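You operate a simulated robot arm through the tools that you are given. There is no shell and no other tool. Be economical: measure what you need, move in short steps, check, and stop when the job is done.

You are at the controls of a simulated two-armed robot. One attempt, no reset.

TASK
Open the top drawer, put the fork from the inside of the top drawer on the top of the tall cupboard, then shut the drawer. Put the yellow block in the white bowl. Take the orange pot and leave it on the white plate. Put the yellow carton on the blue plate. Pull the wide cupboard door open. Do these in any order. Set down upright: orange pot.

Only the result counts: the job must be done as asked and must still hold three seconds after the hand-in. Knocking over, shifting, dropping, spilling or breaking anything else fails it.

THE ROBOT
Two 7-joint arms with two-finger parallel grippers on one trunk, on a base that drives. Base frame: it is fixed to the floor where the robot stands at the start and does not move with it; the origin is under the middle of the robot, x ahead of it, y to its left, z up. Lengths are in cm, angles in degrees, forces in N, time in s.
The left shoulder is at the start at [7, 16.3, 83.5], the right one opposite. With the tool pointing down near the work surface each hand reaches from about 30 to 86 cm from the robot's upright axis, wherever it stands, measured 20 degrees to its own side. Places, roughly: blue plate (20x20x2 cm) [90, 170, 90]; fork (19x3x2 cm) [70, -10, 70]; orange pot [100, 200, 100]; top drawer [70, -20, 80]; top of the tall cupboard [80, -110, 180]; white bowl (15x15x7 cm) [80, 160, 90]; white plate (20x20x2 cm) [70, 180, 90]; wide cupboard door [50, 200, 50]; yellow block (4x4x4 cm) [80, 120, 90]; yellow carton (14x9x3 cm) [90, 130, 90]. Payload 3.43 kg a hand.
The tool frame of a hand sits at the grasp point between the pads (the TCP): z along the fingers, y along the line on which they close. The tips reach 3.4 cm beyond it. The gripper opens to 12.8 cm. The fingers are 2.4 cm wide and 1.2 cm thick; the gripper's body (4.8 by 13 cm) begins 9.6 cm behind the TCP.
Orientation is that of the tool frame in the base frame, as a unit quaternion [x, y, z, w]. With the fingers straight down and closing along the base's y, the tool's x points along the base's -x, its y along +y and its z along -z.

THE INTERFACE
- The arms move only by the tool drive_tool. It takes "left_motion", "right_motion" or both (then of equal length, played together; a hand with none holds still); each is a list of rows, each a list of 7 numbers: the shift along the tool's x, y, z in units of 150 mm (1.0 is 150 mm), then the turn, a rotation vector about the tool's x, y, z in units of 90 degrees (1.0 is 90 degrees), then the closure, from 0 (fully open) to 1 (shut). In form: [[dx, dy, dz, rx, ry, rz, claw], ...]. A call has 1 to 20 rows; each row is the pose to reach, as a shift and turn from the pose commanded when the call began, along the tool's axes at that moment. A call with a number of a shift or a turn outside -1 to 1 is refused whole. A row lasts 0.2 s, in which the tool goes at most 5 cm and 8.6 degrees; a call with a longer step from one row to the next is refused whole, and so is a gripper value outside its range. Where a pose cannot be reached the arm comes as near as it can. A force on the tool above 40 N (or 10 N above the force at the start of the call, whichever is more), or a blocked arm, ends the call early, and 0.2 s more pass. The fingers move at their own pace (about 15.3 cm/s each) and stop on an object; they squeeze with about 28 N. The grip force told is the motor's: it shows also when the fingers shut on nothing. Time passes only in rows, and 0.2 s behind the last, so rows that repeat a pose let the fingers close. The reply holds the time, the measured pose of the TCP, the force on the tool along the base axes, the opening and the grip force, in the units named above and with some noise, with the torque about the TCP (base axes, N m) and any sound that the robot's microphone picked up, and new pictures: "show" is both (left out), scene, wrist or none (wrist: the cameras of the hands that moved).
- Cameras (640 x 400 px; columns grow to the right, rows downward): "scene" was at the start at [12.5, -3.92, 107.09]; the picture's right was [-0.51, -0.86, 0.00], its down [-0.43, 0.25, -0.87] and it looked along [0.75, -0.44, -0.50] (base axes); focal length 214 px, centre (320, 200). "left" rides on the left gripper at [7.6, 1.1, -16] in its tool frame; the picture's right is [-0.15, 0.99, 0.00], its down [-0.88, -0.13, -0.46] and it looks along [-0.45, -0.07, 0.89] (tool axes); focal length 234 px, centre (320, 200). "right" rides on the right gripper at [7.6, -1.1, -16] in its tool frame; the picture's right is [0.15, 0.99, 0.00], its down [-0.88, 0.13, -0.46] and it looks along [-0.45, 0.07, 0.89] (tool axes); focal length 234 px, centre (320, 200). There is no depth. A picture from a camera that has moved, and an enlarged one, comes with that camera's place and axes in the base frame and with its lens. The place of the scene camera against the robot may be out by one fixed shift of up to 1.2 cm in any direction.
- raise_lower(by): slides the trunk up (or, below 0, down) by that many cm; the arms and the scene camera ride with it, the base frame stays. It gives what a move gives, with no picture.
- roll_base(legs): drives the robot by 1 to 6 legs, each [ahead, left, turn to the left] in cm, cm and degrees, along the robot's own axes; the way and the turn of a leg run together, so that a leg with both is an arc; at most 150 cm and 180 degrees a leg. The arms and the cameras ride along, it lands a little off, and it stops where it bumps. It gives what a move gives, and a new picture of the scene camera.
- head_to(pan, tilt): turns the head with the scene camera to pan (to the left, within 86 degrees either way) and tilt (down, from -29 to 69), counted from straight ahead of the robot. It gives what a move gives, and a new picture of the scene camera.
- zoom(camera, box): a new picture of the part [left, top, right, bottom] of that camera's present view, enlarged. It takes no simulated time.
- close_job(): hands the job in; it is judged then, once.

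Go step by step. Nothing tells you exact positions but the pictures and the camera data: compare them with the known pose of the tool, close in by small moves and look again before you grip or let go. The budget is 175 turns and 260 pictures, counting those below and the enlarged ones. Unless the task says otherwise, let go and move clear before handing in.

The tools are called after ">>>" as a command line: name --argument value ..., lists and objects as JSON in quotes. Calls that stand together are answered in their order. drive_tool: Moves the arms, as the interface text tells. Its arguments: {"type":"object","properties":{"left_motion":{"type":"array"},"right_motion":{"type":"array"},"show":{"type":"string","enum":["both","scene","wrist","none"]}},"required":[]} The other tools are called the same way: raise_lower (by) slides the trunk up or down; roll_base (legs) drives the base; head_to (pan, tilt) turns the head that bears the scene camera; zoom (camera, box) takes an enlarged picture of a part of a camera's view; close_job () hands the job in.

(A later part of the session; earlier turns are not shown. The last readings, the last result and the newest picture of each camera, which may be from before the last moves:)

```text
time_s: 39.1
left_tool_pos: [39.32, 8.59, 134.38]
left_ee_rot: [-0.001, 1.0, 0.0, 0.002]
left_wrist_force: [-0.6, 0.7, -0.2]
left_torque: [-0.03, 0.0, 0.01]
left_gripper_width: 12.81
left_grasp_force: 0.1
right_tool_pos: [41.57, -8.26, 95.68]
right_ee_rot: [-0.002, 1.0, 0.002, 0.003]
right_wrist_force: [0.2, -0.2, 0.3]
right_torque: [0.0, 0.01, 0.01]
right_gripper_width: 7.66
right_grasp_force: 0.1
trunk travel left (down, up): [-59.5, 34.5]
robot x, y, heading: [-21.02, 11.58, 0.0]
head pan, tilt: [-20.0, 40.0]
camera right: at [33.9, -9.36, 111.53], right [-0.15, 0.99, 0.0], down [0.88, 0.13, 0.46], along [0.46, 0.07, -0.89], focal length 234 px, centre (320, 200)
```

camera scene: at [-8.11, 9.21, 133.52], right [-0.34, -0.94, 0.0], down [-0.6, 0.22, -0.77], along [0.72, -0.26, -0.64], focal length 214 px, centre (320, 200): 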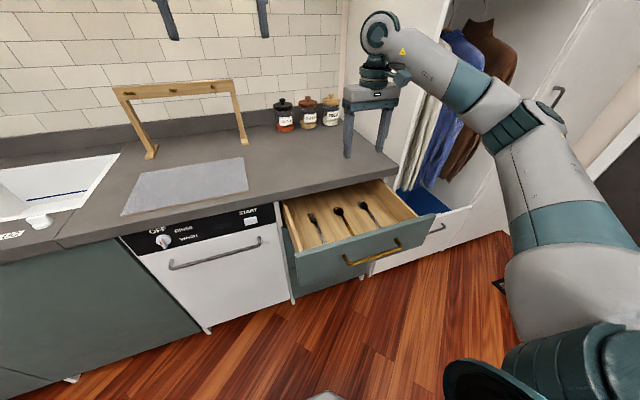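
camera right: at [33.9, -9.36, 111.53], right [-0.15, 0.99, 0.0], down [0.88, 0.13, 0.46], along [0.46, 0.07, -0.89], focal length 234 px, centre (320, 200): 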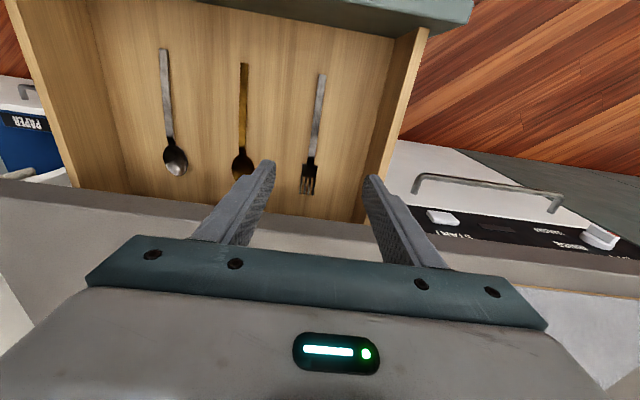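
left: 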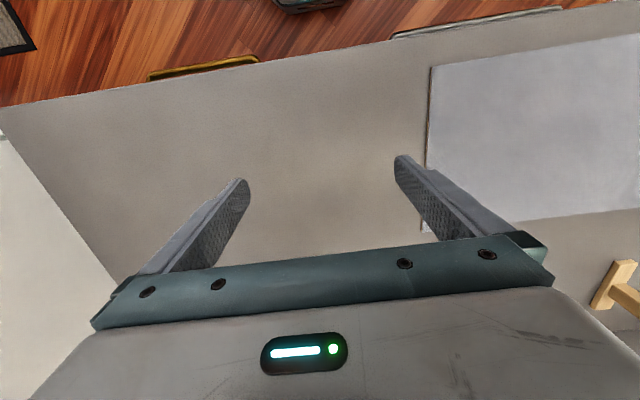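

>>> drive_tool --right_motion '[[0, -0.045, 0.2, 0, 0, 0, 0.4], [0, -0.045, 0.45, 0, 0, 0, 0.4], [0, -0.045, 0.7, 0, 0, 0, 0.4], [0, -0.045, 0.95, 0, 0, 0, 0.45], [0, -0.045, 0.95, 0, 0, 0, 0.45]]' --show "wrist"

```text
time_s: 40.3
left_tool_pos: [39.27, 8.57, 134.41]
left_ee_rot: [-0.002, 1.0, -0.001, 0.002]
left_wrist_force: [-0.3, 0.6, -0.1]
left_torque: [-0.01, 0.0, 0.03]
left_gripper_width: 12.82
left_grasp_force: 0.1
right_tool_pos: [41.52, -9.03, 81.55]
right_ee_rot: [-0.002, 1.0, 0.001, 0.003]
right_wrist_force: [-0.4, -0.6, -0.3]
right_torque: [-0.02, -0.01, 0.0]
right_gripper_width: 7.01
right_grasp_force: 0.1
trunk travel left (down, up): [-59.5, 34.5]
robot x, y, heading: [-21.12, 11.33, 0.4]
head pan, tilt: [-20.0, 40.0]
camera right: at [34.0, -10.13, 97.32], right [-0.15, 0.99, 0.0], down [0.88, 0.13, 0.46], along [0.46, 0.07, -0.89], focal length 234 px, centre (320, 200)
```

right: 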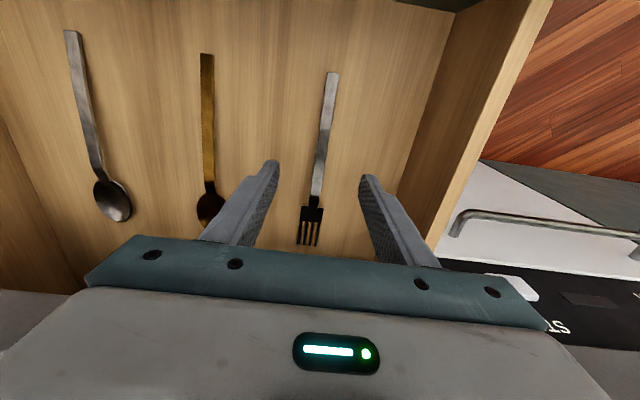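

>>> drive_tool --right_motion '[[0, 0, 0.15, 0, 0, 0, 0.5], [0, 0, 0.28, 0, 0, 0, 0.5], [0, 0, 0.37, 0, 0, 0, 0.5], [0, 0, 0.37, 0, 0, 0, 0.5]]' --show "wrist"

```text
time_s: 41.2
left_tool_pos: [39.38, 8.52, 134.47]
left_ee_rot: [-0.001, 1.0, 0.0, 0.002]
left_wrist_force: [0.0, 0.5, -0.5]
left_torque: [-0.01, 0.09, -0.04]
left_gripper_width: 12.79
left_grasp_force: 0.0
right_tool_pos: [42.12, -9.09, 76.84]
right_ee_rot: [-0.002, 1.0, 0.003, 0.012]
right_wrist_force: [0.0, 0.8, 25.5]
right_torque: [-0.93, 0.37, 0.16]
right_gripper_width: 6.38
right_grasp_force: 0.0
trunk travel left (down, up): [-59.5, 34.5]
robot x, y, heading: [-20.87, 11.45, 0.1]
head pan, tilt: [-20.0, 40.0]
stopped in row 4 (right hand): the force on the tool passed its limit (the readings are from after the stop); the commanded pose is now the measured one
camera right: at [34.27, -10.14, 92.63], right [-0.15, 0.99, 0.0], down [0.87, 0.13, 0.48], along [0.47, 0.07, -0.88], focal length 234 px, centre (320, 200)
```

right: 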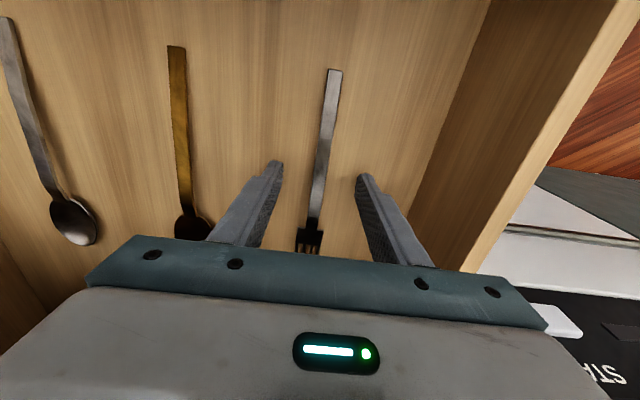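

The tips touched the drawer floor at z≈73.4. I'll ease up 3 mm and close.

>>> drive_tool --right_motion '[[0, 0, -0.02, 0, 0, 0, 0.5], [0, 0, -0.02, 0, 0, 0, 0.8], [0, 0, -0.02, 0, 0, 0, 1], [0, 0, -0.02, 0, 0, 0, 1], [0, 0, -0.02, 0, 0, 0, 1]]' --show "wrist"

```text
time_s: 42.4
left_tool_pos: [39.18, 8.58, 134.67]
left_ee_rot: [-0.002, 1.0, -0.001, 0.003]
left_wrist_force: [-0.6, 0.5, -0.5]
left_torque: [0.0, -0.02, 0.03]
left_gripper_width: 12.79
left_grasp_force: 0.1
right_tool_pos: [42.02, -9.15, 76.89]
right_ee_rot: [0.0, 1.0, 0.001, 0.009]
right_wrist_force: [0.9, -10.3, 19.8]
right_torque: [-0.5, 0.19, 0.07]
right_gripper_width: 1.0
right_grasp_force: 27.9
trunk travel left (down, up): [-59.5, 34.5]
robot x, y, heading: [-20.47, 11.43, 0.2]
head pan, tilt: [-20.0, 40.0]
camera right: at [34.14, -10.24, 92.65], right [-0.15, 0.99, 0.0], down [0.87, 0.13, 0.47], along [0.47, 0.07, -0.88], focal length 234 px, centre (320, 200)
```

right: 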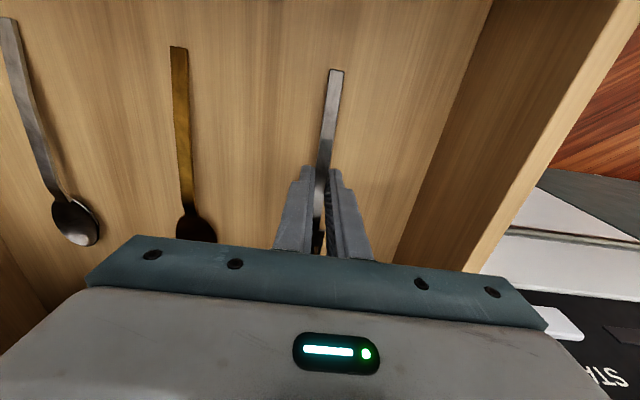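

Gripped at a width of 1.0 cm. I'll lift slowly.

>>> drive_tool --right_motion '[[0, 0, -0.1, 0, 0, 0, 1], [0, 0, -0.25, 0, 0, 0, 1], [0, 0, -0.45, 0, 0, 0, 1], [0, 0, -0.7, 0, 0, 0, 1], [0, 0, -0.95, 0, 0, 0, 1], [0, 0, -0.95, 0, 0, 0, 1]]' --show "wrist"

```text
time_s: 43.8
left_tool_pos: [39.58, 8.48, 134.37]
left_ee_rot: [-0.002, 1.0, -0.002, 0.001]
left_wrist_force: [0.1, 0.0, 0.4]
left_torque: [-0.02, 0.0, 0.01]
left_gripper_width: 12.78
left_grasp_force: 0.1
right_tool_pos: [41.97, -9.21, 90.85]
right_ee_rot: [-0.001, 1.0, 0.002, 0.007]
right_wrist_force: [1.2, 0.3, -11.1]
right_torque: [-0.01, 0.71, -0.01]
right_gripper_width: 1.0
right_grasp_force: 28.1
trunk travel left (down, up): [-59.5, 34.5]
robot x, y, heading: [-20.93, 11.68, 0.1]
head pan, tilt: [-20.0, 40.0]
camera right: at [34.16, -10.2, 106.69], right [-0.15, 0.99, 0.0], down [0.87, 0.13, 0.47], along [0.46, 0.07, -0.88], focal length 234 px, centre (320, 200)
```

right: 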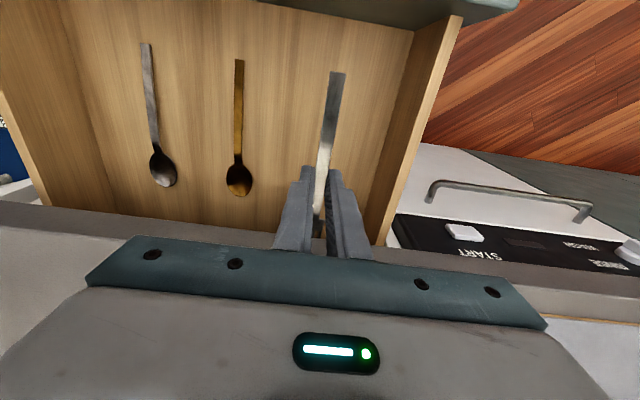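

The -11 N suggests the tines are pressing the counter's underside. I'll go back down, pull toward me, then lift.

>>> drive_tool --right_motion '[[0, 0, 0.12, 0, 0, 0, 1], [0, 0, 0.3, 0, 0, 0, 1], [0, 0, 0.4, 0, 0, 0, 1], [0.2, 0, 0.4, 0, 0, 0, 1], [0.4, 0, 0.4, 0, 0, 0, 1], [0.55, 0, 0.4, 0, 0, 0, 1], [0.55, 0, 0.4, 0, 0, 0, 1]]' --show "both"

```text
time_s: 45.4
left_tool_pos: [39.47, 8.57, 134.41]
left_ee_rot: [-0.001, 1.0, -0.001, 0.001]
left_wrist_force: [-0.4, -0.1, 0.0]
left_torque: [0.02, 0.02, 0.01]
left_gripper_width: 12.79
left_grasp_force: 0.1
right_tool_pos: [33.47, -9.22, 84.87]
right_ee_rot: [-0.003, 1.0, 0.002, 0.009]
right_wrist_force: [-0.2, -0.4, -0.7]
right_torque: [0.03, 0.02, 0.03]
right_gripper_width: 0.99
right_grasp_force: 28.0
trunk travel left (down, up): [-59.5, 34.5]
robot x, y, heading: [-21.0, 11.49, 0.3]
head pan, tilt: [-20.0, 40.0]
camera scene: at [-8.04, 9.2, 133.51], right [-0.34, -0.94, 0.0], down [-0.6, 0.22, -0.77], along [0.72, -0.26, -0.64], focal length 214 px, centre (320, 200)
camera right: at [25.8, -10.24, 100.58], right [-0.15, 0.99, 0.0], down [0.87, 0.13, 0.47], along [0.46, 0.07, -0.88], focal length 234 px, centre (320, 200)
```

scene: 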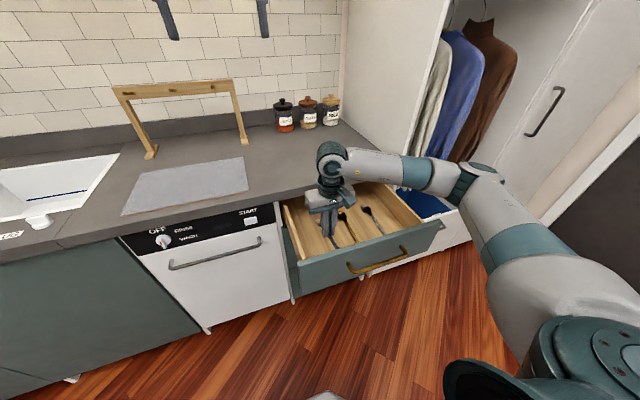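
right: 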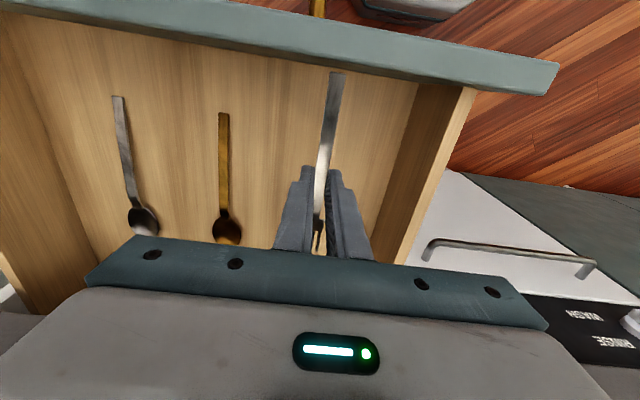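

>>> drive_tool --right_motion '[[0, 0, -0.2, 0, 0, 0, 1], [0, 0, -0.45, 0, 0, 0, 1], [0, 0, -0.7, 0, 0, 0, 1], [0, 0, -0.95, 0, 0, 0, 1], [0, 0, -0.95, 0, 0, 0, 1]]' --show "both"

```text
time_s: 46.6
left_tool_pos: [39.43, 8.51, 134.45]
left_ee_rot: [-0.001, 1.0, -0.001, 0.001]
left_wrist_force: [0.2, -1.2, -0.9]
left_torque: [0.01, 0.0, 0.05]
left_gripper_width: 12.8
left_grasp_force: 0.2
right_tool_pos: [33.41, -9.32, 99.15]
right_ee_rot: [-0.001, 1.0, 0.002, 0.008]
right_wrist_force: [-0.3, 0.2, -0.4]
right_torque: [0.0, 0.02, -0.01]
right_gripper_width: 0.98
right_grasp_force: 28.4
trunk travel left (down, up): [-59.5, 34.5]
robot x, y, heading: [-20.64, 11.46, -0.3]
head pan, tilt: [-20.0, 40.0]
camera scene: at [-8.04, 9.16, 133.51], right [-0.34, -0.94, 0.0], down [-0.6, 0.22, -0.77], along [0.72, -0.26, -0.64], focal length 214 px, centre (320, 200)
camera right: at [25.6, -10.36, 114.92], right [-0.15, 0.99, 0.0], down [0.87, 0.13, 0.47], along [0.46, 0.07, -0.88], focal length 234 px, centre (320, 200)
```

scene: 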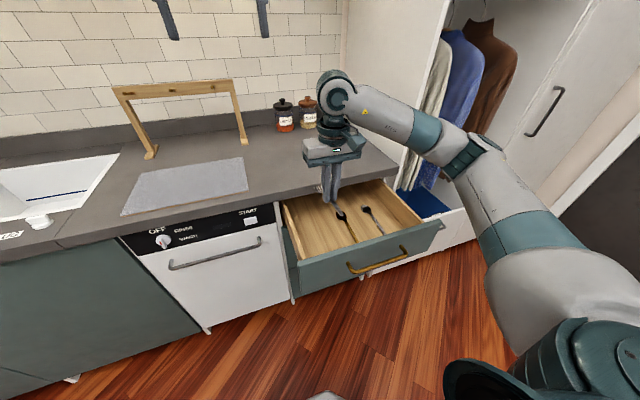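
right: 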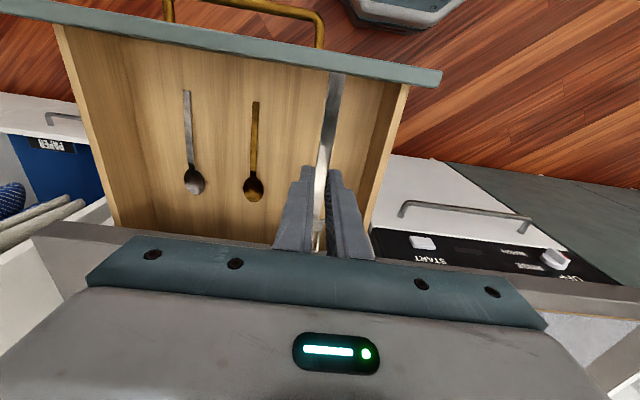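

The fork is secured. Next I'll back up, move the fork hand aside to the right, and use the left fist to push the drawer shut.

>>> roll_base --legs '[[-20, 0, 0]]'

>>> drive_tool --right_motion '[[0, -0.3, -0.1, 0, 0, 0, 1], [0, -0.6, -0.2, 0, 0, 0, 1], [0, -0.9, -0.3, 0, 0, 0, 1], [0, -1, -0.6, 0, 0, 0, 1], [0, -1, -0.8, 0, 0, 0, 1], [0, -1, -0.8, 0, 0, 0, 1]]' --left_motion '[[0, -0.1, 0.2, 0, 0, 0, 1], [0, -0.2, 0.4, 0, 0, 0, 1], [0, -0.3, 0.6, 0, 0, 0, 1], [0, -0.4, 0.8, 0, 0, 0, 1], [0, -0.5, 1, 0, 0, 0, 1], [0, -0.5, 1, 0, 0, 0, 1]]' --show "none"

>>> drive_tool --right_motion '[[0, -0.2, 0, 0, 0, 0, 1], [0, -0.4, 0, 0, 0, 0, 1], [0, -0.6, 0, 0, 0, 0, 1], [0, -0.8, 0, 0, 0, 0, 1], [0, -0.8, 0, 0, 0, 0, 1], [0, -0.8, 0, 0, 0, 0, 1]]' --left_motion '[[0, 0, 0.2, 0, 0, 0, 1], [0, 0, 0.4, 0, 0, 0, 1], [0, 0, 0.6, 0, 0, 0, 1], [0, 0, 0.8, 0, 0, 0, 1], [0, 0, 1, 0, 0, 0, 1], [0, 0, 1, 0, 0, 0, 1]]' --show "both"

```text
time_s: 48.2
left_tool_pos: [19.2, 8.46, 134.41]
left_ee_rot: [-0.002, 1.0, -0.001, 0.001]
left_wrist_force: [0.2, 0.2, 0.9]
left_torque: [-0.01, -0.01, 0.0]
left_gripper_width: 12.8
left_grasp_force: 0.1
right_tool_pos: [13.15, -9.22, 99.18]
right_ee_rot: [-0.002, 1.0, 0.002, 0.007]
right_wrist_force: [0.9, -0.1, -0.6]
right_torque: [0.02, 0.01, -0.03]
right_gripper_width: 1.01
right_grasp_force: 28.1
trunk travel left (down, up): [-59.5, 34.5]
robot x, y, heading: [-40.96, 11.61, 0.0]
head pan, tilt: [-20.0, 40.0]
camera scene: at [-28.26, 9.16, 133.51], right [-0.34, -0.94, 0.0], down [-0.6, 0.22, -0.77], along [0.72, -0.26, -0.64], focal length 214 px, centre (320, 200)
```

scene: 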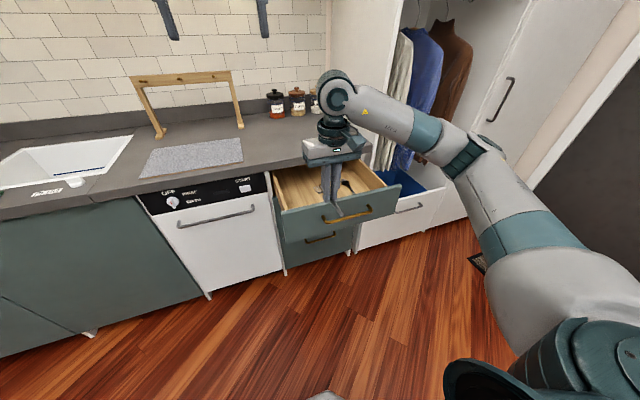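

```text
time_s: 49.6
left_tool_pos: [19.13, 0.9, 119.45]
left_ee_rot: [-0.002, 1.0, -0.001, 0.002]
left_wrist_force: [1.1, -0.1, -0.4]
left_torque: [0.04, 0.01, 0.03]
left_gripper_width: 0.0
left_grasp_force: 28.1
right_tool_pos: [13.11, -24.33, 111.08]
right_ee_rot: [-0.002, 1.0, 0.001, 0.008]
right_wrist_force: [-0.1, -0.9, 0.0]
right_torque: [0.01, 0.02, -0.01]
right_gripper_width: 0.98
right_grasp_force: 28.2
trunk travel left (down, up): [-59.5, 34.5]
robot x, y, heading: [-40.81, 11.4, 0.0]
head pan, tilt: [-20.0, 40.0]
```

```text
time_s: 51.0
left_tool_pos: [19.35, 0.79, 104.45]
left_ee_rot: [-0.002, 1.0, -0.001, 0.003]
left_wrist_force: [-0.3, -0.6, -0.5]
left_torque: [0.0, 0.01, -0.02]
left_gripper_width: 0.01
left_grasp_force: 28.3
right_tool_pos: [13.06, -36.35, 111.05]
right_ee_rot: [-0.001, 1.0, 0.002, 0.009]
right_wrist_force: [-0.2, 0.4, 0.3]
right_torque: [0.0, -0.02, 0.01]
right_gripper_width: 1.0
right_grasp_force: 28.1
trunk travel left (down, up): [-59.5, 34.5]
robot x, y, heading: [-41.06, 11.47, -0.2]
head pan, tilt: [-20.0, 40.0]
camera scene: at [-28.31, 9.12, 133.52], right [-0.34, -0.94, 0.0], down [-0.6, 0.22, -0.77], along [0.72, -0.26, -0.64], focal length 214 px, centre (320, 200)
camera right: at [5.24, -37.41, 126.82], right [-0.15, 0.99, 0.0], down [0.87, 0.13, 0.47], along [0.47, 0.07, -0.88], focal length 234 px, centre (320, 200)
camera left: at [11.46, 1.96, 120.33], right [0.14, 0.99, 0.0], down [0.88, -0.13, 0.46], along [0.46, -0.07, -0.89], focal length 234 px, centre (320, 200)
```

scene: 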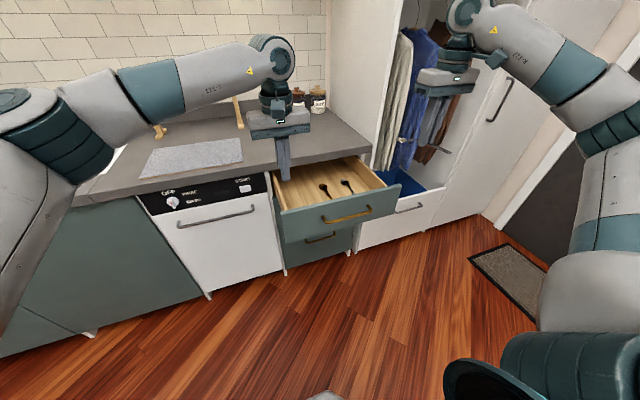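
right: 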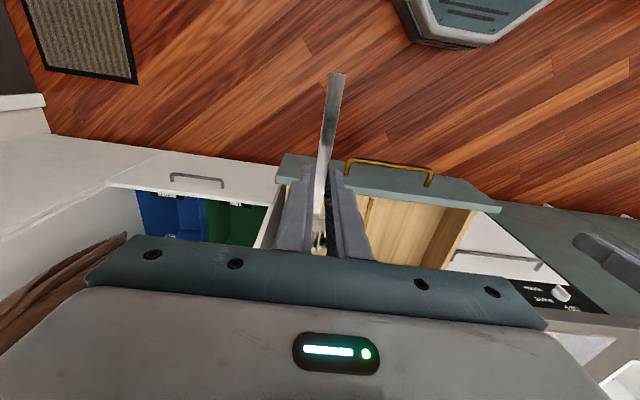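
left: 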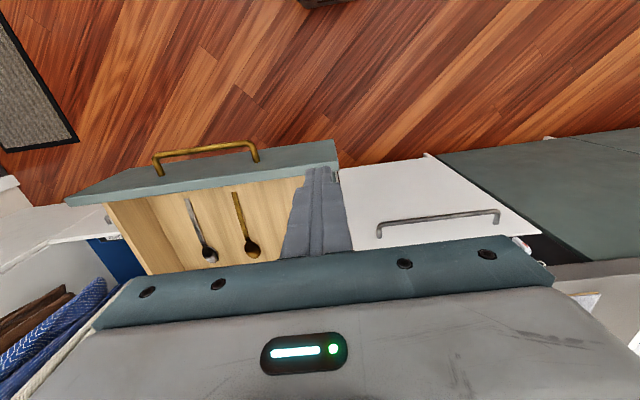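

The left fist must be in front of the panel (outer face x≈21), so I'll move it back and slightly right, then down.

>>> drive_tool --left_motion '[[0.2, -0.1, 0, 0, 0, 0, 1], [0.4, -0.3, 0, 0, 0, 0, 1], [0.4, -0.3, 0.2, 0, 0, 0, 1], [0.4, -0.3, 0.5, 0, 0, 0, 1], [0.4, -0.3, 0.8, 0, 0, 0, 1], [0.4, -0.3, 1, 0, 0, 0, 1], [0.4, -0.3, 1, 0, 0, 0, 1]]' --show "wrist"

```text
time_s: 52.6
left_tool_pos: [13.34, -3.54, 89.53]
left_ee_rot: [-0.002, 1.0, -0.002, 0.001]
left_wrist_force: [-0.3, -0.1, 0.4]
left_torque: [-0.03, 0.01, 0.0]
left_gripper_width: 0.02
left_grasp_force: 28.1
right_tool_pos: [13.18, -36.23, 111.18]
right_ee_rot: [-0.001, 1.0, 0.002, 0.008]
right_wrist_force: [-0.8, 0.1, -0.5]
right_torque: [0.0, 0.03, 0.0]
right_gripper_width: 0.98
right_grasp_force: 27.9
trunk travel left (down, up): [-59.5, 34.5]
robot x, y, heading: [-41.06, 11.5, 0.1]
head pan, tilt: [-20.0, 40.0]
camera left: at [5.52, -2.47, 105.34], right [0.14, 0.99, 0.0], down [0.88, -0.13, 0.46], along [0.45, -0.07, -0.89], focal length 234 px, centre (320, 200)
```

left: 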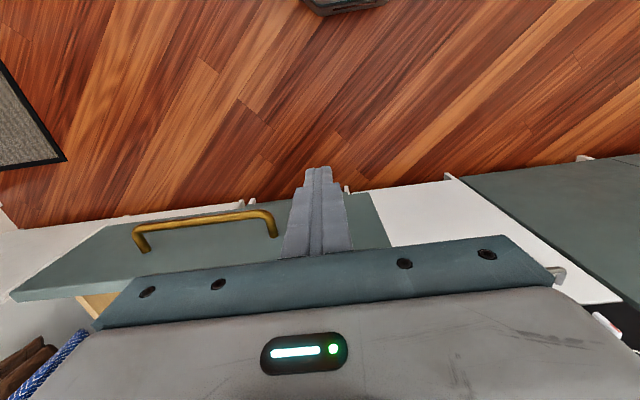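

Good, the fist is in front of the panel just left of the handle. I'll lower it to z≈83 and push by driving forward.

>>> drive_tool --left_motion '[[0, 0.04, 0.2, 0, 0, 0, 1], [0, 0.04, 0.44, 0, 0, 0, 1], [0, 0.04, 0.44, 0, 0, 0, 1]]' --show "none"

>>> roll_base --legs '[[15, 0, 0]]'

>>> zoom --camera "left" --box '[0, 0, 640, 400]'

```text
time_s: 53.4
left_tool_pos: [13.49, -3.0, 82.9]
left_ee_rot: [-0.002, 1.0, 0.0, 0.003]
left_wrist_force: [-0.2, 0.6, -0.8]
left_torque: [-0.01, -0.05, -0.03]
left_gripper_width: 0.01
left_grasp_force: 27.5
right_tool_pos: [13.03, -36.31, 111.09]
right_ee_rot: [-0.002, 1.0, 0.001, 0.009]
right_wrist_force: [0.4, 0.7, -0.2]
right_torque: [-0.01, 0.0, 0.0]
right_gripper_width: 0.97
right_grasp_force: 27.8
trunk travel left (down, up): [-59.5, 34.5]
robot x, y, heading: [-40.46, 11.2, 0.2]
head pan, tilt: [-20.0, 40.0]
```

```text
time_s: 54.8
left_tool_pos: [28.49, -2.91, 82.78]
left_ee_rot: [-0.002, 1.0, -0.001, 0.002]
left_wrist_force: [-0.4, -0.5, -0.2]
left_torque: [0.01, 0.03, 0.01]
left_gripper_width: 0.0
left_grasp_force: 27.6
right_tool_pos: [28.06, -36.25, 111.09]
right_ee_rot: [-0.001, 1.0, 0.002, 0.008]
right_wrist_force: [0.4, 0.6, -0.3]
right_torque: [0.02, -0.01, 0.01]
right_gripper_width: 1.0
right_grasp_force: 27.7
trunk travel left (down, up): [-59.5, 34.5]
robot x, y, heading: [-25.91, 11.37, 0.0]
head pan, tilt: [-20.0, 40.0]
camera scene: at [-13.17, 9.18, 133.52], right [-0.34, -0.94, 0.0], down [-0.6, 0.22, -0.77], along [0.72, -0.26, -0.64], focal length 214 px, centre (320, 200)
```

scene: 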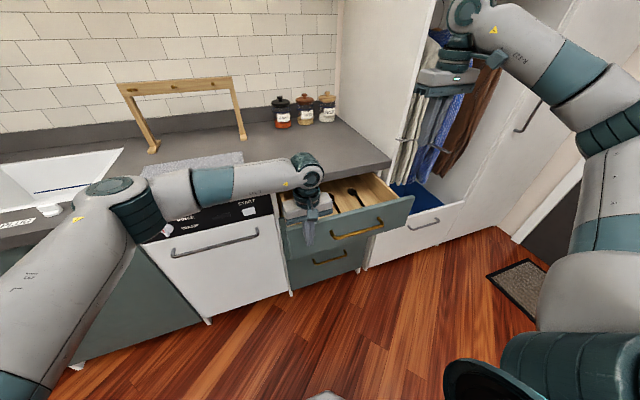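

```text
1.00 times, centred on (320, 200) of left
camera zoom: at [20.76, -1.86, 98.75], right [0.14, 0.99, 0.0], down [0.88, -0.13, 0.46], along [0.45, -0.07, -0.89], focal length 234 px, centre (320, 200)
```

zoom: 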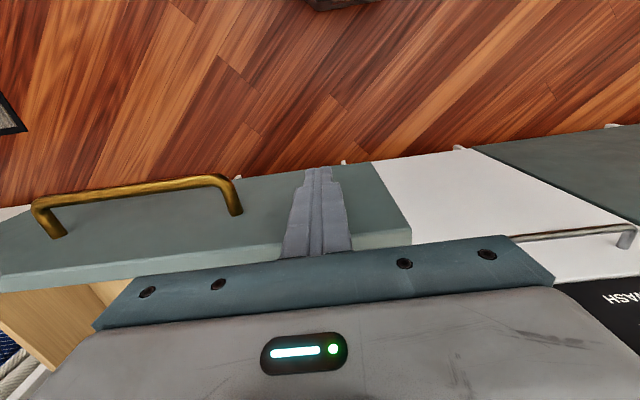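

The lip would block the fist from finishing the push on the panel. I'll push on the handle bar instead: back off and shift the left fist to y≈-17.

>>> roll_base --legs '[[-7, 0, 0]]'

>>> drive_tool --left_motion '[[0, -0.25, 0, 0, 0, 0, 1], [0, -0.5, 0, 0, 0, 0, 1], [0, -0.75, 0.05, 0, 0, 0, 1], [0, -0.92, 0.1, 0, 0, 0, 1], [0, -0.92, 0.1, 0, 0, 0, 1]]' --show "wrist"

```text
time_s: 55.8
left_tool_pos: [21.48, -2.94, 82.92]
left_ee_rot: [-0.002, 1.0, -0.001, 0.003]
left_wrist_force: [-0.8, 0.4, -0.7]
left_torque: [-0.01, -0.05, 0.02]
left_gripper_width: 0.0
left_grasp_force: 27.5
right_tool_pos: [21.03, -36.17, 111.07]
right_ee_rot: [-0.002, 1.0, 0.002, 0.008]
right_wrist_force: [0.2, 0.4, -0.2]
right_torque: [-0.01, -0.04, 0.03]
right_gripper_width: 0.99
right_grasp_force: 28.3
trunk travel left (down, up): [-59.5, 34.5]
robot x, y, heading: [-32.78, 11.34, -0.0]
head pan, tilt: [-20.0, 40.0]
camera scene: at [-20.32, 9.17, 133.52], right [-0.34, -0.94, 0.0], down [-0.6, 0.22, -0.77], along [0.72, -0.26, -0.64], focal length 214 px, centre (320, 200)
```

scene: 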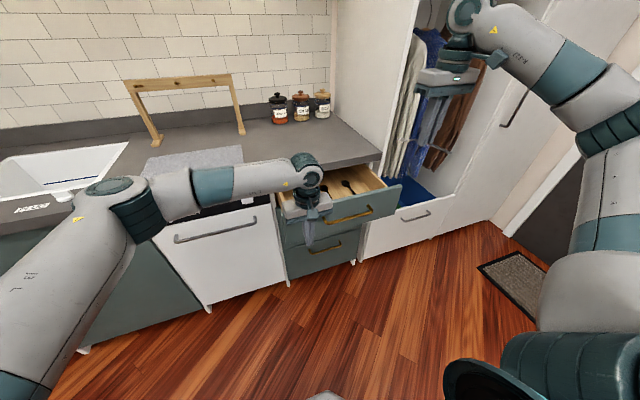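

```text
time_s: 57.0
left_tool_pos: [21.46, -16.72, 81.41]
left_ee_rot: [-0.002, 1.0, -0.001, 0.001]
left_wrist_force: [0.7, 0.2, -0.2]
left_torque: [-0.03, 0.04, 0.01]
left_gripper_width: 0.0
left_grasp_force: 27.7
right_tool_pos: [21.16, -36.21, 111.07]
right_ee_rot: [-0.002, 1.0, 0.001, 0.009]
right_wrist_force: [0.3, -0.5, 0.3]
right_torque: [0.02, 0.02, 0.0]
right_gripper_width: 0.98
right_grasp_force: 28.4
trunk travel left (down, up): [-59.5, 34.5]
robot x, y, heading: [-32.96, 11.7, -0.1]
head pan, tilt: [-20.0, 40.0]
camera left: at [13.83, -15.6, 97.24], right [0.14, 0.99, 0.0], down [0.88, -0.13, 0.46], along [0.45, -0.07, -0.89], focal length 234 px, centre (320, 200)
```

left: 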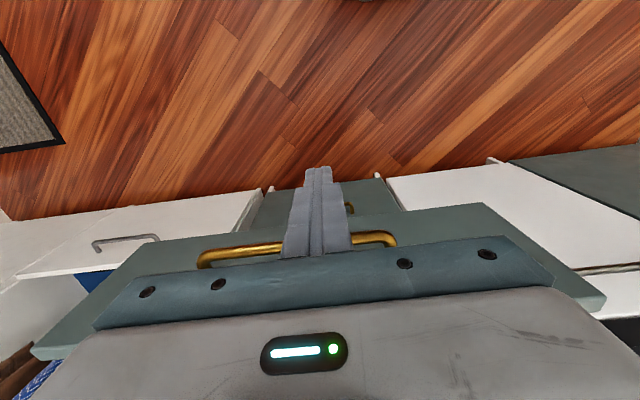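

>>> drive_tool --right_motion '[[0.2, 0, 0, 0, 0, 0, 1], [0.4, 0, 0, 0, 0, 0, 1], [0.6, 0, 0, 0, 0, 0, 1], [0.6, 0, 0, 0, 0, 0, 1]]' --show "none"

>>> roll_base --legs '[[19, 0, 0]]'

>>> zoom --camera "left" --box '[0, 0, 640, 400]'

```text
time_s: 58.0
left_tool_pos: [21.54, -16.82, 81.2]
left_ee_rot: [-0.002, 1.0, 0.0, 0.002]
left_wrist_force: [-0.8, -1.4, -0.4]
left_torque: [-0.02, 0.02, -0.02]
left_gripper_width: 0.0
left_grasp_force: 28.0
right_tool_pos: [12.13, -36.38, 110.87]
right_ee_rot: [-0.001, 1.0, 0.002, 0.008]
right_wrist_force: [-0.5, 0.4, -0.3]
right_torque: [-0.01, 0.03, 0.0]
right_gripper_width: 0.99
right_grasp_force: 28.1
trunk travel left (down, up): [-59.5, 34.5]
robot x, y, heading: [-33.04, 11.65, 0.1]
head pan, tilt: [-20.0, 40.0]
```

```text
time_s: 59.5
left_tool_pos: [40.61, -16.73, 81.22]
left_ee_rot: [-0.002, 1.0, -0.001, 0.001]
left_wrist_force: [-0.1, -0.5, 0.5]
left_torque: [0.0, 0.05, 0.02]
left_gripper_width: 0.0
left_grasp_force: 27.6
right_tool_pos: [31.09, -36.41, 110.85]
right_ee_rot: [-0.002, 1.0, 0.002, 0.007]
right_wrist_force: [0.3, -0.3, 0.1]
right_torque: [0.01, 0.04, -0.02]
right_gripper_width: 0.98
right_grasp_force: 27.9
trunk travel left (down, up): [-59.5, 34.5]
robot x, y, heading: [-14.05, 11.3, -0.0]
head pan, tilt: [-20.0, 40.0]
camera scene: at [-1.24, 9.19, 133.51], right [-0.34, -0.94, 0.0], down [-0.6, 0.22, -0.77], along [0.72, -0.26, -0.64], focal length 214 px, centre (320, 200)
```

scene: 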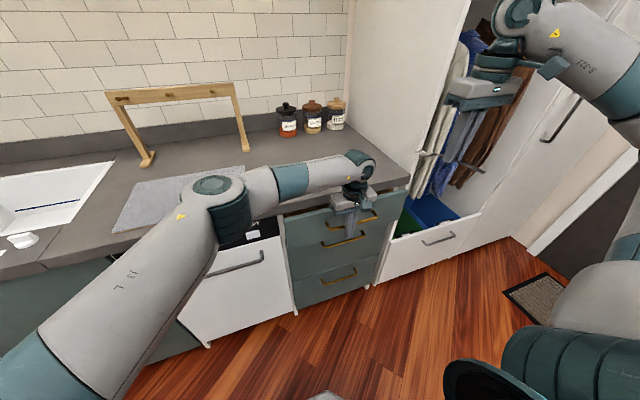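

```text
1.00 times, centred on (320, 200) of left
camera zoom: at [32.78, -15.62, 97.22], right [0.14, 0.99, 0.0], down [0.88, -0.13, 0.46], along [0.45, -0.07, -0.89], focal length 234 px, centre (320, 200)
```

zoom: 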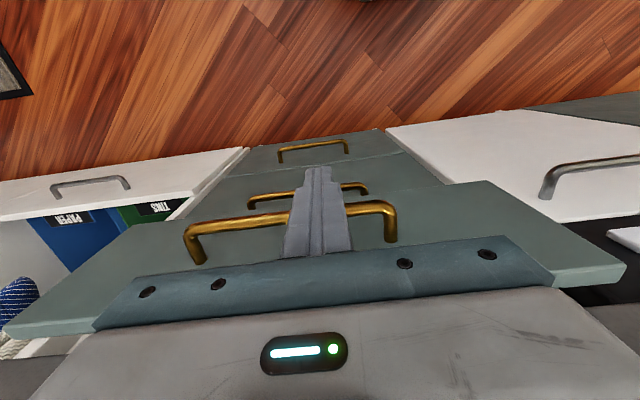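

>>> roll_base --legs '[[6, 0, 0]]'

>>> zoom --camera "left" --box '[0, 0, 640, 400]'

```text
time_s: 60.6
left_tool_pos: [45.91, -17.06, 81.31]
left_ee_rot: [0.003, 1.0, 0.0, -0.006]
left_wrist_force: [1.0, -0.1, -0.2]
left_torque: [0.0, -0.01, 0.04]
left_gripper_width: 0.0
left_grasp_force: 28.4
right_tool_pos: [37.25, -36.27, 110.89]
right_ee_rot: [-0.002, 1.0, 0.001, 0.007]
right_wrist_force: [-0.4, 0.6, -0.4]
right_torque: [0.0, 0.0, -0.02]
right_gripper_width: 0.99
right_grasp_force: 28.6
trunk travel left (down, up): [-59.5, 34.5]
robot x, y, heading: [-7.85, 11.24, 0.0]
head pan, tilt: [-20.0, 40.0]
stopped in leg 1: the force on the tool passed its limit (the readings are from after the stop); the commanded pose is now the measured one
camera scene: at [4.86, 9.23, 133.51], right [-0.34, -0.94, 0.0], down [-0.6, 0.22, -0.77], along [0.72, -0.26, -0.64], focal length 214 px, centre (320, 200)
```

scene: 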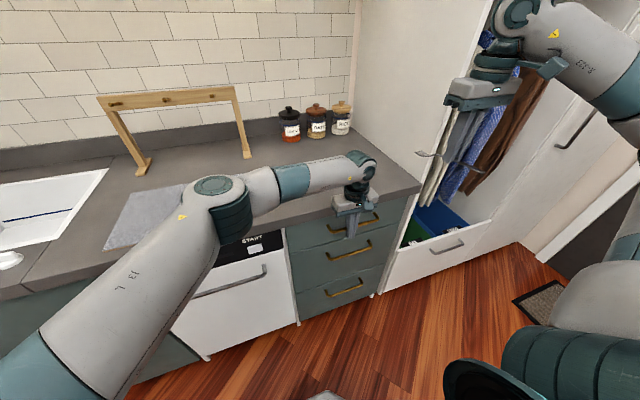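

```text
1.00 times, centred on (320, 200) of left
camera zoom: at [38.35, -15.8, 97.26], right [0.15, 0.99, 0.0], down [0.89, -0.13, 0.45], along [0.44, -0.07, -0.9], focal length 234 px, centre (320, 200)
```

zoom: 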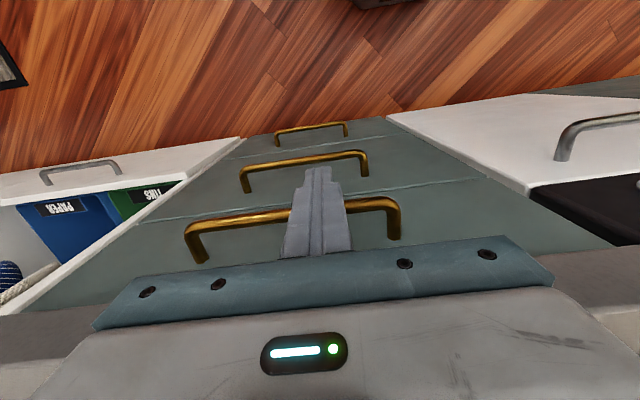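

The drawer looks flush and shut. I'll back away, tuck the left hand, raise the trunk fully and look at the tall cupboard.

>>> roll_base --legs '[[-28, 0, 0]]'

>>> drive_tool --left_motion '[[0, 0.25, -0.25, 0, 0, 0, 0.8], [0, 0.5, -0.5, 0, 0, 0, 0.6], [0, 0.75, -0.75, 0, 0, 0, 0.5], [0, 1, -1, 0, 0, 0, 0.5], [0, 1, -1, 0, 0, 0, 0.5]]' --show "none"

>>> raise_lower --by 34.5

>>> head_to --pan -50 --tilt 10

```text
time_s: 62.6
left_tool_pos: [17.88, -17.12, 81.32]
left_ee_rot: [0.004, 1.0, 0.0, -0.005]
left_wrist_force: [0.2, -0.1, 0.3]
left_torque: [-0.02, -0.03, -0.01]
left_gripper_width: 0.01
left_grasp_force: 27.9
right_tool_pos: [9.25, -36.35, 110.79]
right_ee_rot: [-0.001, 1.0, 0.002, 0.008]
right_wrist_force: [-0.6, -0.5, -1.8]
right_torque: [0.02, -0.02, 0.0]
right_gripper_width: 1.0
right_grasp_force: 28.1
trunk travel left (down, up): [-59.5, 34.5]
robot x, y, heading: [-35.66, 10.98, -0.1]
head pan, tilt: [-20.0, 40.0]
camera scene: at [-23.08, 9.16, 133.52], right [-0.34, -0.94, 0.0], down [-0.6, 0.22, -0.77], along [0.72, -0.26, -0.64], focal length 214 px, centre (320, 200)
```

scene: 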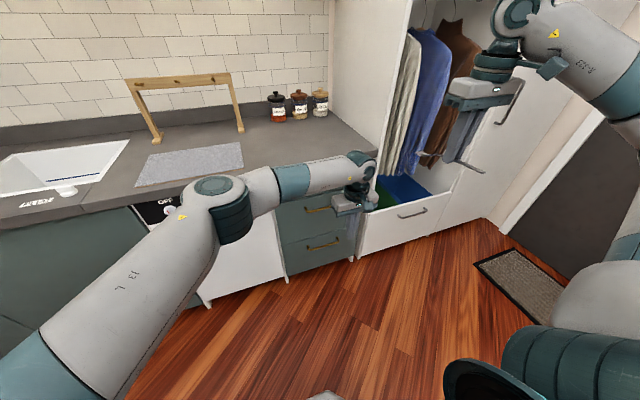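

```text
refused: row 1 steps farther than a row can; nothing moved
```

```text
time_s: 66.0
left_tool_pos: [17.95, -17.24, 115.73]
left_ee_rot: [0.004, 1.0, 0.0, -0.006]
left_wrist_force: [-0.6, -1.2, -1.2]
left_torque: [-0.02, -0.02, -0.02]
left_gripper_width: 0.02
left_grasp_force: 28.1
right_tool_pos: [9.16, -36.43, 145.32]
right_ee_rot: [-0.001, 1.0, 0.003, 0.007]
right_wrist_force: [0.0, 1.1, -0.9]
right_torque: [-0.03, 0.02, 0.0]
right_gripper_width: 0.99
right_grasp_force: 28.1
trunk travel left (down, up): [-94.0, 0.0]
robot x, y, heading: [-35.68, 11.27, 0.0]
head pan, tilt: [-20.0, 40.0]
```

```text
time_s: 66.9
left_tool_pos: [18.0, -17.02, 115.72]
left_ee_rot: [0.003, 1.0, 0.0, -0.005]
left_wrist_force: [-0.4, -0.2, -0.2]
left_torque: [0.03, 0.01, 0.0]
left_gripper_width: 0.0
left_grasp_force: 27.7
right_tool_pos: [9.11, -36.5, 145.34]
right_ee_rot: [-0.001, 1.0, 0.002, 0.008]
right_wrist_force: [0.2, 0.5, -0.3]
right_torque: [0.02, 0.01, 0.0]
right_gripper_width: 1.0
right_grasp_force: 27.9
trunk travel left (down, up): [-94.0, 0.0]
robot x, y, heading: [-35.88, 11.39, -0.1]
head pan, tilt: [-50.0, 10.0]
camera scene: at [-25.04, 4.96, 172.78], right [-0.77, -0.64, 0.0], down [-0.11, 0.13, -0.98], along [0.63, -0.75, -0.17], focal length 214 px, centre (320, 200)
```

scene: 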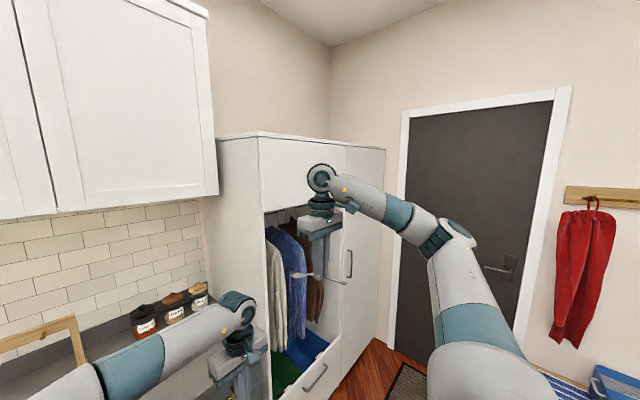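

The tall unit spans y≈-46 to -167 with its top at z≈183.5, so its middle is near y≈-105. I'll tuck the left arm and then move the base to the right.

>>> drive_tool --left_motion '[[0.1, 0.2, -0.1, 0, 0, 0, 0.8], [0.2, 0.4, -0.2, 0, 0, 0, 0.6], [0.3, 0.6, -0.3, 0, 0, 0, 0.5], [0.4, 0.8, -0.3, 0, 0, 0, 0.5], [0.5, 1, -0.3, 0, 0, 0, 0.5], [0.5, 1, -0.3, 0, 0, 0, 0.5]]' --show "none"

>>> drive_tool --left_motion '[[0, 0.2, -0.1, 0, 0, 0, 0.5], [0.1, 0.4, -0.2, 0, 0, 0, 0.5], [0.2, 0.6, -0.3, 0, 0, 0, 0.5], [0.3, 0.8, -0.3, 0, 0, 0, 0.5], [0.4, 1, -0.3, 0, 0, 0, 0.5], [0.4, 1, -0.3, 0, 0, 0, 0.5]]' --show "none"

>>> roll_base --legs '[[0, -70, 0]]'

```text
time_s: 68.3
left_tool_pos: [10.66, -2.16, 120.3]
left_ee_rot: [0.003, 1.0, 0.0, -0.005]
left_wrist_force: [0.2, 0.7, 0.2]
left_torque: [0.02, -0.01, 0.01]
left_gripper_width: 6.38
left_grasp_force: 0.1
right_tool_pos: [9.22, -36.44, 145.32]
right_ee_rot: [-0.001, 1.0, 0.001, 0.008]
right_wrist_force: [0.6, -0.2, -1.0]
right_torque: [-0.01, 0.05, -0.01]
right_gripper_width: 0.98
right_grasp_force: 28.1
trunk travel left (down, up): [-94.0, 0.0]
robot x, y, heading: [-35.35, 11.39, -0.1]
head pan, tilt: [-50.0, 10.0]
```

```text
time_s: 69.7
left_tool_pos: [4.85, 13.01, 124.88]
left_ee_rot: [0.003, 1.0, 0.001, -0.005]
left_wrist_force: [0.2, 0.3, 0.0]
left_torque: [0.04, 0.0, 0.01]
left_gripper_width: 6.39
left_grasp_force: 0.2
right_tool_pos: [9.05, -36.57, 145.28]
right_ee_rot: [-0.002, 1.0, 0.002, 0.008]
right_wrist_force: [0.3, 0.1, -1.1]
right_torque: [0.03, -0.01, 0.0]
right_gripper_width: 0.98
right_grasp_force: 28.1
trunk travel left (down, up): [-94.0, 0.0]
robot x, y, heading: [-35.95, 11.55, -0.3]
head pan, tilt: [-50.0, 10.0]
```

```text
time_s: 73.6
left_tool_pos: [4.56, -57.49, 124.81]
left_ee_rot: [0.003, 1.0, -0.001, -0.005]
left_wrist_force: [-0.2, -0.4, -0.4]
left_torque: [0.01, -0.03, 0.04]
left_gripper_width: 6.39
left_grasp_force: 0.0
right_tool_pos: [9.28, -106.96, 145.42]
right_ee_rot: [-0.002, 1.0, 0.0, 0.008]
right_wrist_force: [0.8, 0.3, -0.4]
right_torque: [0.01, 0.02, -0.02]
right_gripper_width: 0.97
right_grasp_force: 28.4
trunk travel left (down, up): [-94.0, 0.0]
robot x, y, heading: [-35.61, -59.09, -0.2]
head pan, tilt: [-50.0, 10.0]
camera scene: at [-25.08, -65.56, 172.8], right [-0.77, -0.64, 0.0], down [-0.11, 0.13, -0.98], along [0.63, -0.75, -0.17], focal length 214 px, centre (320, 200)
```

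scene: 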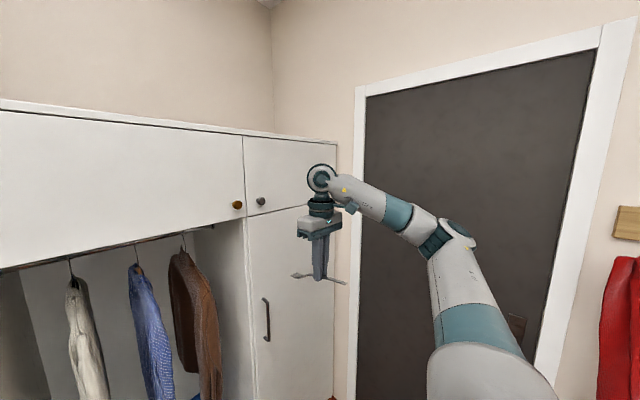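

The fork hangs well in the grip. I'll turn the hand so the fork lies along y with the tool pitched 65° down, then raise it.

>>> drive_tool --right_motion '[[0, 0, 0, -0.0182, -0.0182, 0.0819, 1], [0, 0, 0, -0.0363, -0.0363, 0.1638, 1], [0, 0, 0, -0.0545, -0.0545, 0.2458, 1], [0, 0, 0, -0.0727, -0.0727, 0.3277, 1], [0, 0, 0, -0.0908, -0.0908, 0.4096, 1], [0, 0, 0, -0.109, -0.109, 0.4915, 1], [0, 0, 0, -0.1272, -0.1272, 0.5734, 1], [0, 0, 0, -0.1453, -0.1453, 0.6553, 1], [0, 0, 0, -0.1635, -0.1635, 0.7373, 1], [0, 0, 0, -0.1817, -0.1817, 0.8192, 1], [0, 0, 0, -0.1998, -0.1998, 0.9011, 1], [0, 0, 0, -0.218, -0.218, 0.983, 1], [0, 0, 0, -0.218, -0.218, 0.983, 1]]' --show "none"

>>> roll_base --legs '[[0, -26, 0]]'

```text
time_s: 76.4
left_tool_pos: [4.76, -57.62, 124.81]
left_ee_rot: [0.002, 1.0, 0.0, -0.006]
left_wrist_force: [0.6, 0.3, 0.4]
left_torque: [0.02, 0.0, -0.02]
left_gripper_width: 6.39
left_grasp_force: 0.0
right_tool_pos: [9.2, -107.02, 145.23]
right_ee_rot: [0.689, 0.689, 0.16, 0.157]
right_wrist_force: [0.0, -0.8, -0.1]
right_torque: [-0.02, -0.02, -0.02]
right_gripper_width: 1.02
right_grasp_force: 27.6
trunk travel left (down, up): [-94.0, 0.0]
robot x, y, heading: [-35.68, -59.5, -0.2]
head pan, tilt: [-50.0, 10.0]
```

```text
time_s: 78.2
left_tool_pos: [4.82, -83.03, 124.89]
left_ee_rot: [0.002, 1.0, -0.003, -0.005]
left_wrist_force: [0.2, -0.3, 0.1]
left_torque: [-0.03, -0.01, 0.01]
left_gripper_width: 6.4
left_grasp_force: 0.1
right_tool_pos: [9.34, -132.35, 145.53]
right_ee_rot: [0.688, 0.691, 0.159, 0.157]
right_wrist_force: [-0.4, 0.3, -1.4]
right_torque: [-0.05, 0.0, 0.03]
right_gripper_width: 0.99
right_grasp_force: 27.6
trunk travel left (down, up): [-94.0, 0.0]
robot x, y, heading: [-35.73, -84.94, 0.3]
head pan, tilt: [-50.0, 10.0]
camera scene: at [-25.06, -91.0, 172.81], right [-0.77, -0.64, 0.0], down [-0.11, 0.13, -0.99], along [0.63, -0.75, -0.17], focal length 214 px, centre (320, 200)
```

scene: 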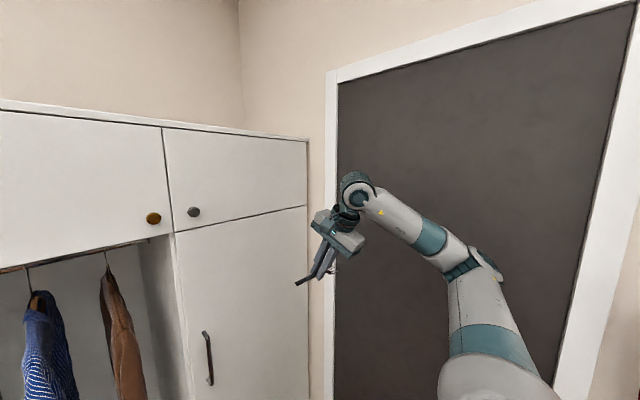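

>>> drive_tool --right_motion '[[0.06, 0.113, -0.2415, 0, 0, 0, 1], [0.12, 0.2255, -0.483, 0, 0, 0, 1], [0.18, 0.338, -0.7245, 0, 0, 0, 1], [0.24, 0.451, -0.966, 0, 0, 0, 1], [0.24, 0.451, -0.966, 0, 0, 0, 1]]' --show "none"

>>> drive_tool --right_motion '[[0.06, 0.113, -0.2415, 0, 0, 0, 1], [0.12, 0.2255, -0.483, 0, 0, 0, 1], [0.18, 0.338, -0.7245, 0, 0, 0, 1], [0.24, 0.451, -0.966, 0, 0, 0, 1], [0.24, 0.451, -0.966, 0, 0, 0, 1]]' --show "none"

>>> drive_tool --right_motion '[[0.06, 0.113, -0.2415, 0, 0, 0, 1], [0.12, 0.2255, -0.483, 0, 0, 0, 1], [0.18, 0.338, -0.7245, 0, 0, 0, 1], [0.24, 0.451, -0.966, 0, 0, 0, 1], [0.24, 0.451, -0.966, 0, 0, 0, 1]]' --show "both"

```text
time_s: 79.5
left_tool_pos: [4.54, -83.11, 124.96]
left_ee_rot: [0.002, 1.0, -0.001, -0.004]
left_wrist_force: [-0.4, -0.1, -0.8]
left_torque: [0.02, -0.04, -0.03]
left_gripper_width: 6.39
left_grasp_force: 0.1
right_tool_pos: [8.57, -128.96, 161.57]
right_ee_rot: [0.688, 0.69, 0.16, 0.158]
right_wrist_force: [-0.3, 0.0, -0.4]
right_torque: [0.02, -0.04, -0.01]
right_gripper_width: 1.0
right_grasp_force: 27.9
trunk travel left (down, up): [-94.0, 0.0]
robot x, y, heading: [-35.91, -84.59, 0.1]
head pan, tilt: [-50.0, 10.0]
```

```text
time_s: 80.7
left_tool_pos: [4.62, -83.21, 124.92]
left_ee_rot: [0.002, 1.0, -0.001, -0.005]
left_wrist_force: [0.7, 0.5, -0.6]
left_torque: [-0.02, -0.02, 0.0]
left_gripper_width: 6.39
left_grasp_force: 0.0
right_tool_pos: [8.73, -125.66, 177.55]
right_ee_rot: [0.687, 0.691, 0.16, 0.157]
right_wrist_force: [0.3, 0.2, 0.3]
right_torque: [0.02, -0.01, 0.02]
right_gripper_width: 0.98
right_grasp_force: 28.2
trunk travel left (down, up): [-94.0, 0.0]
robot x, y, heading: [-35.5, -84.87, -0.1]
head pan, tilt: [-50.0, 10.0]
```

```text
time_s: 81.8
left_tool_pos: [4.84, -83.03, 124.9]
left_ee_rot: [0.001, 1.0, -0.001, -0.005]
left_wrist_force: [0.2, -0.2, 0.5]
left_torque: [-0.02, -0.01, 0.0]
left_gripper_width: 6.4
left_grasp_force: 0.2
right_tool_pos: [10.94, -121.88, 192.61]
right_ee_rot: [0.687, 0.691, 0.16, 0.159]
right_wrist_force: [0.6, 0.0, -0.2]
right_torque: [0.05, 0.0, 0.02]
right_gripper_width: 0.99
right_grasp_force: 28.3
right hand out of reach, approached as far as the arm can: row 3, 4, 5
trunk travel left (down, up): [-94.0, 0.0]
robot x, y, heading: [-36.3, -84.83, -0.2]
head pan, tilt: [-50.0, 10.0]
camera scene: at [-25.08, -91.2, 172.79], right [-0.77, -0.64, 0.0], down [-0.11, 0.13, -0.98], along [0.63, -0.75, -0.17], focal length 214 px, centre (320, 200)
camera right: at [2.88, -114.15, 206.4], right [0.89, 0.15, 0.43], down [-0.08, -0.88, 0.47], along [0.45, -0.45, -0.77], focal length 234 px, centre (320, 200)
```

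scene: 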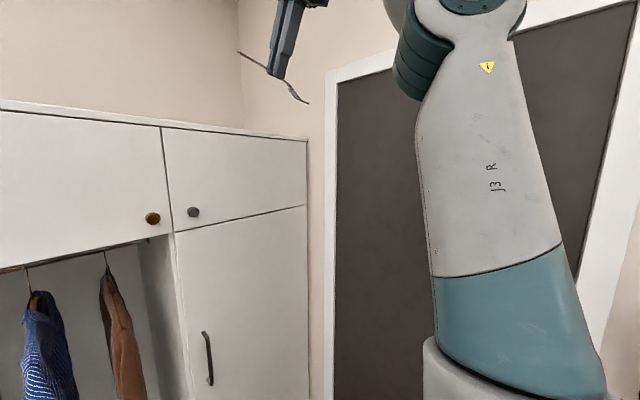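
right: 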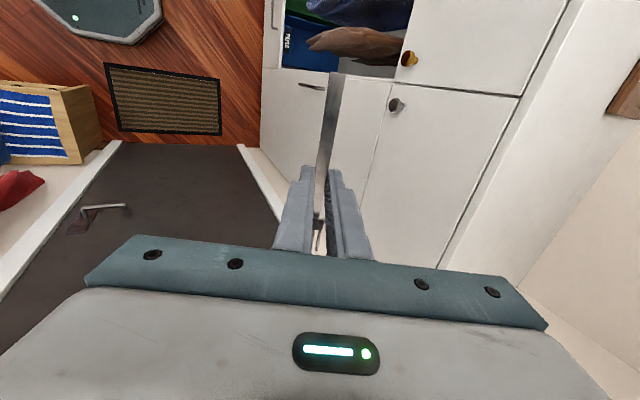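

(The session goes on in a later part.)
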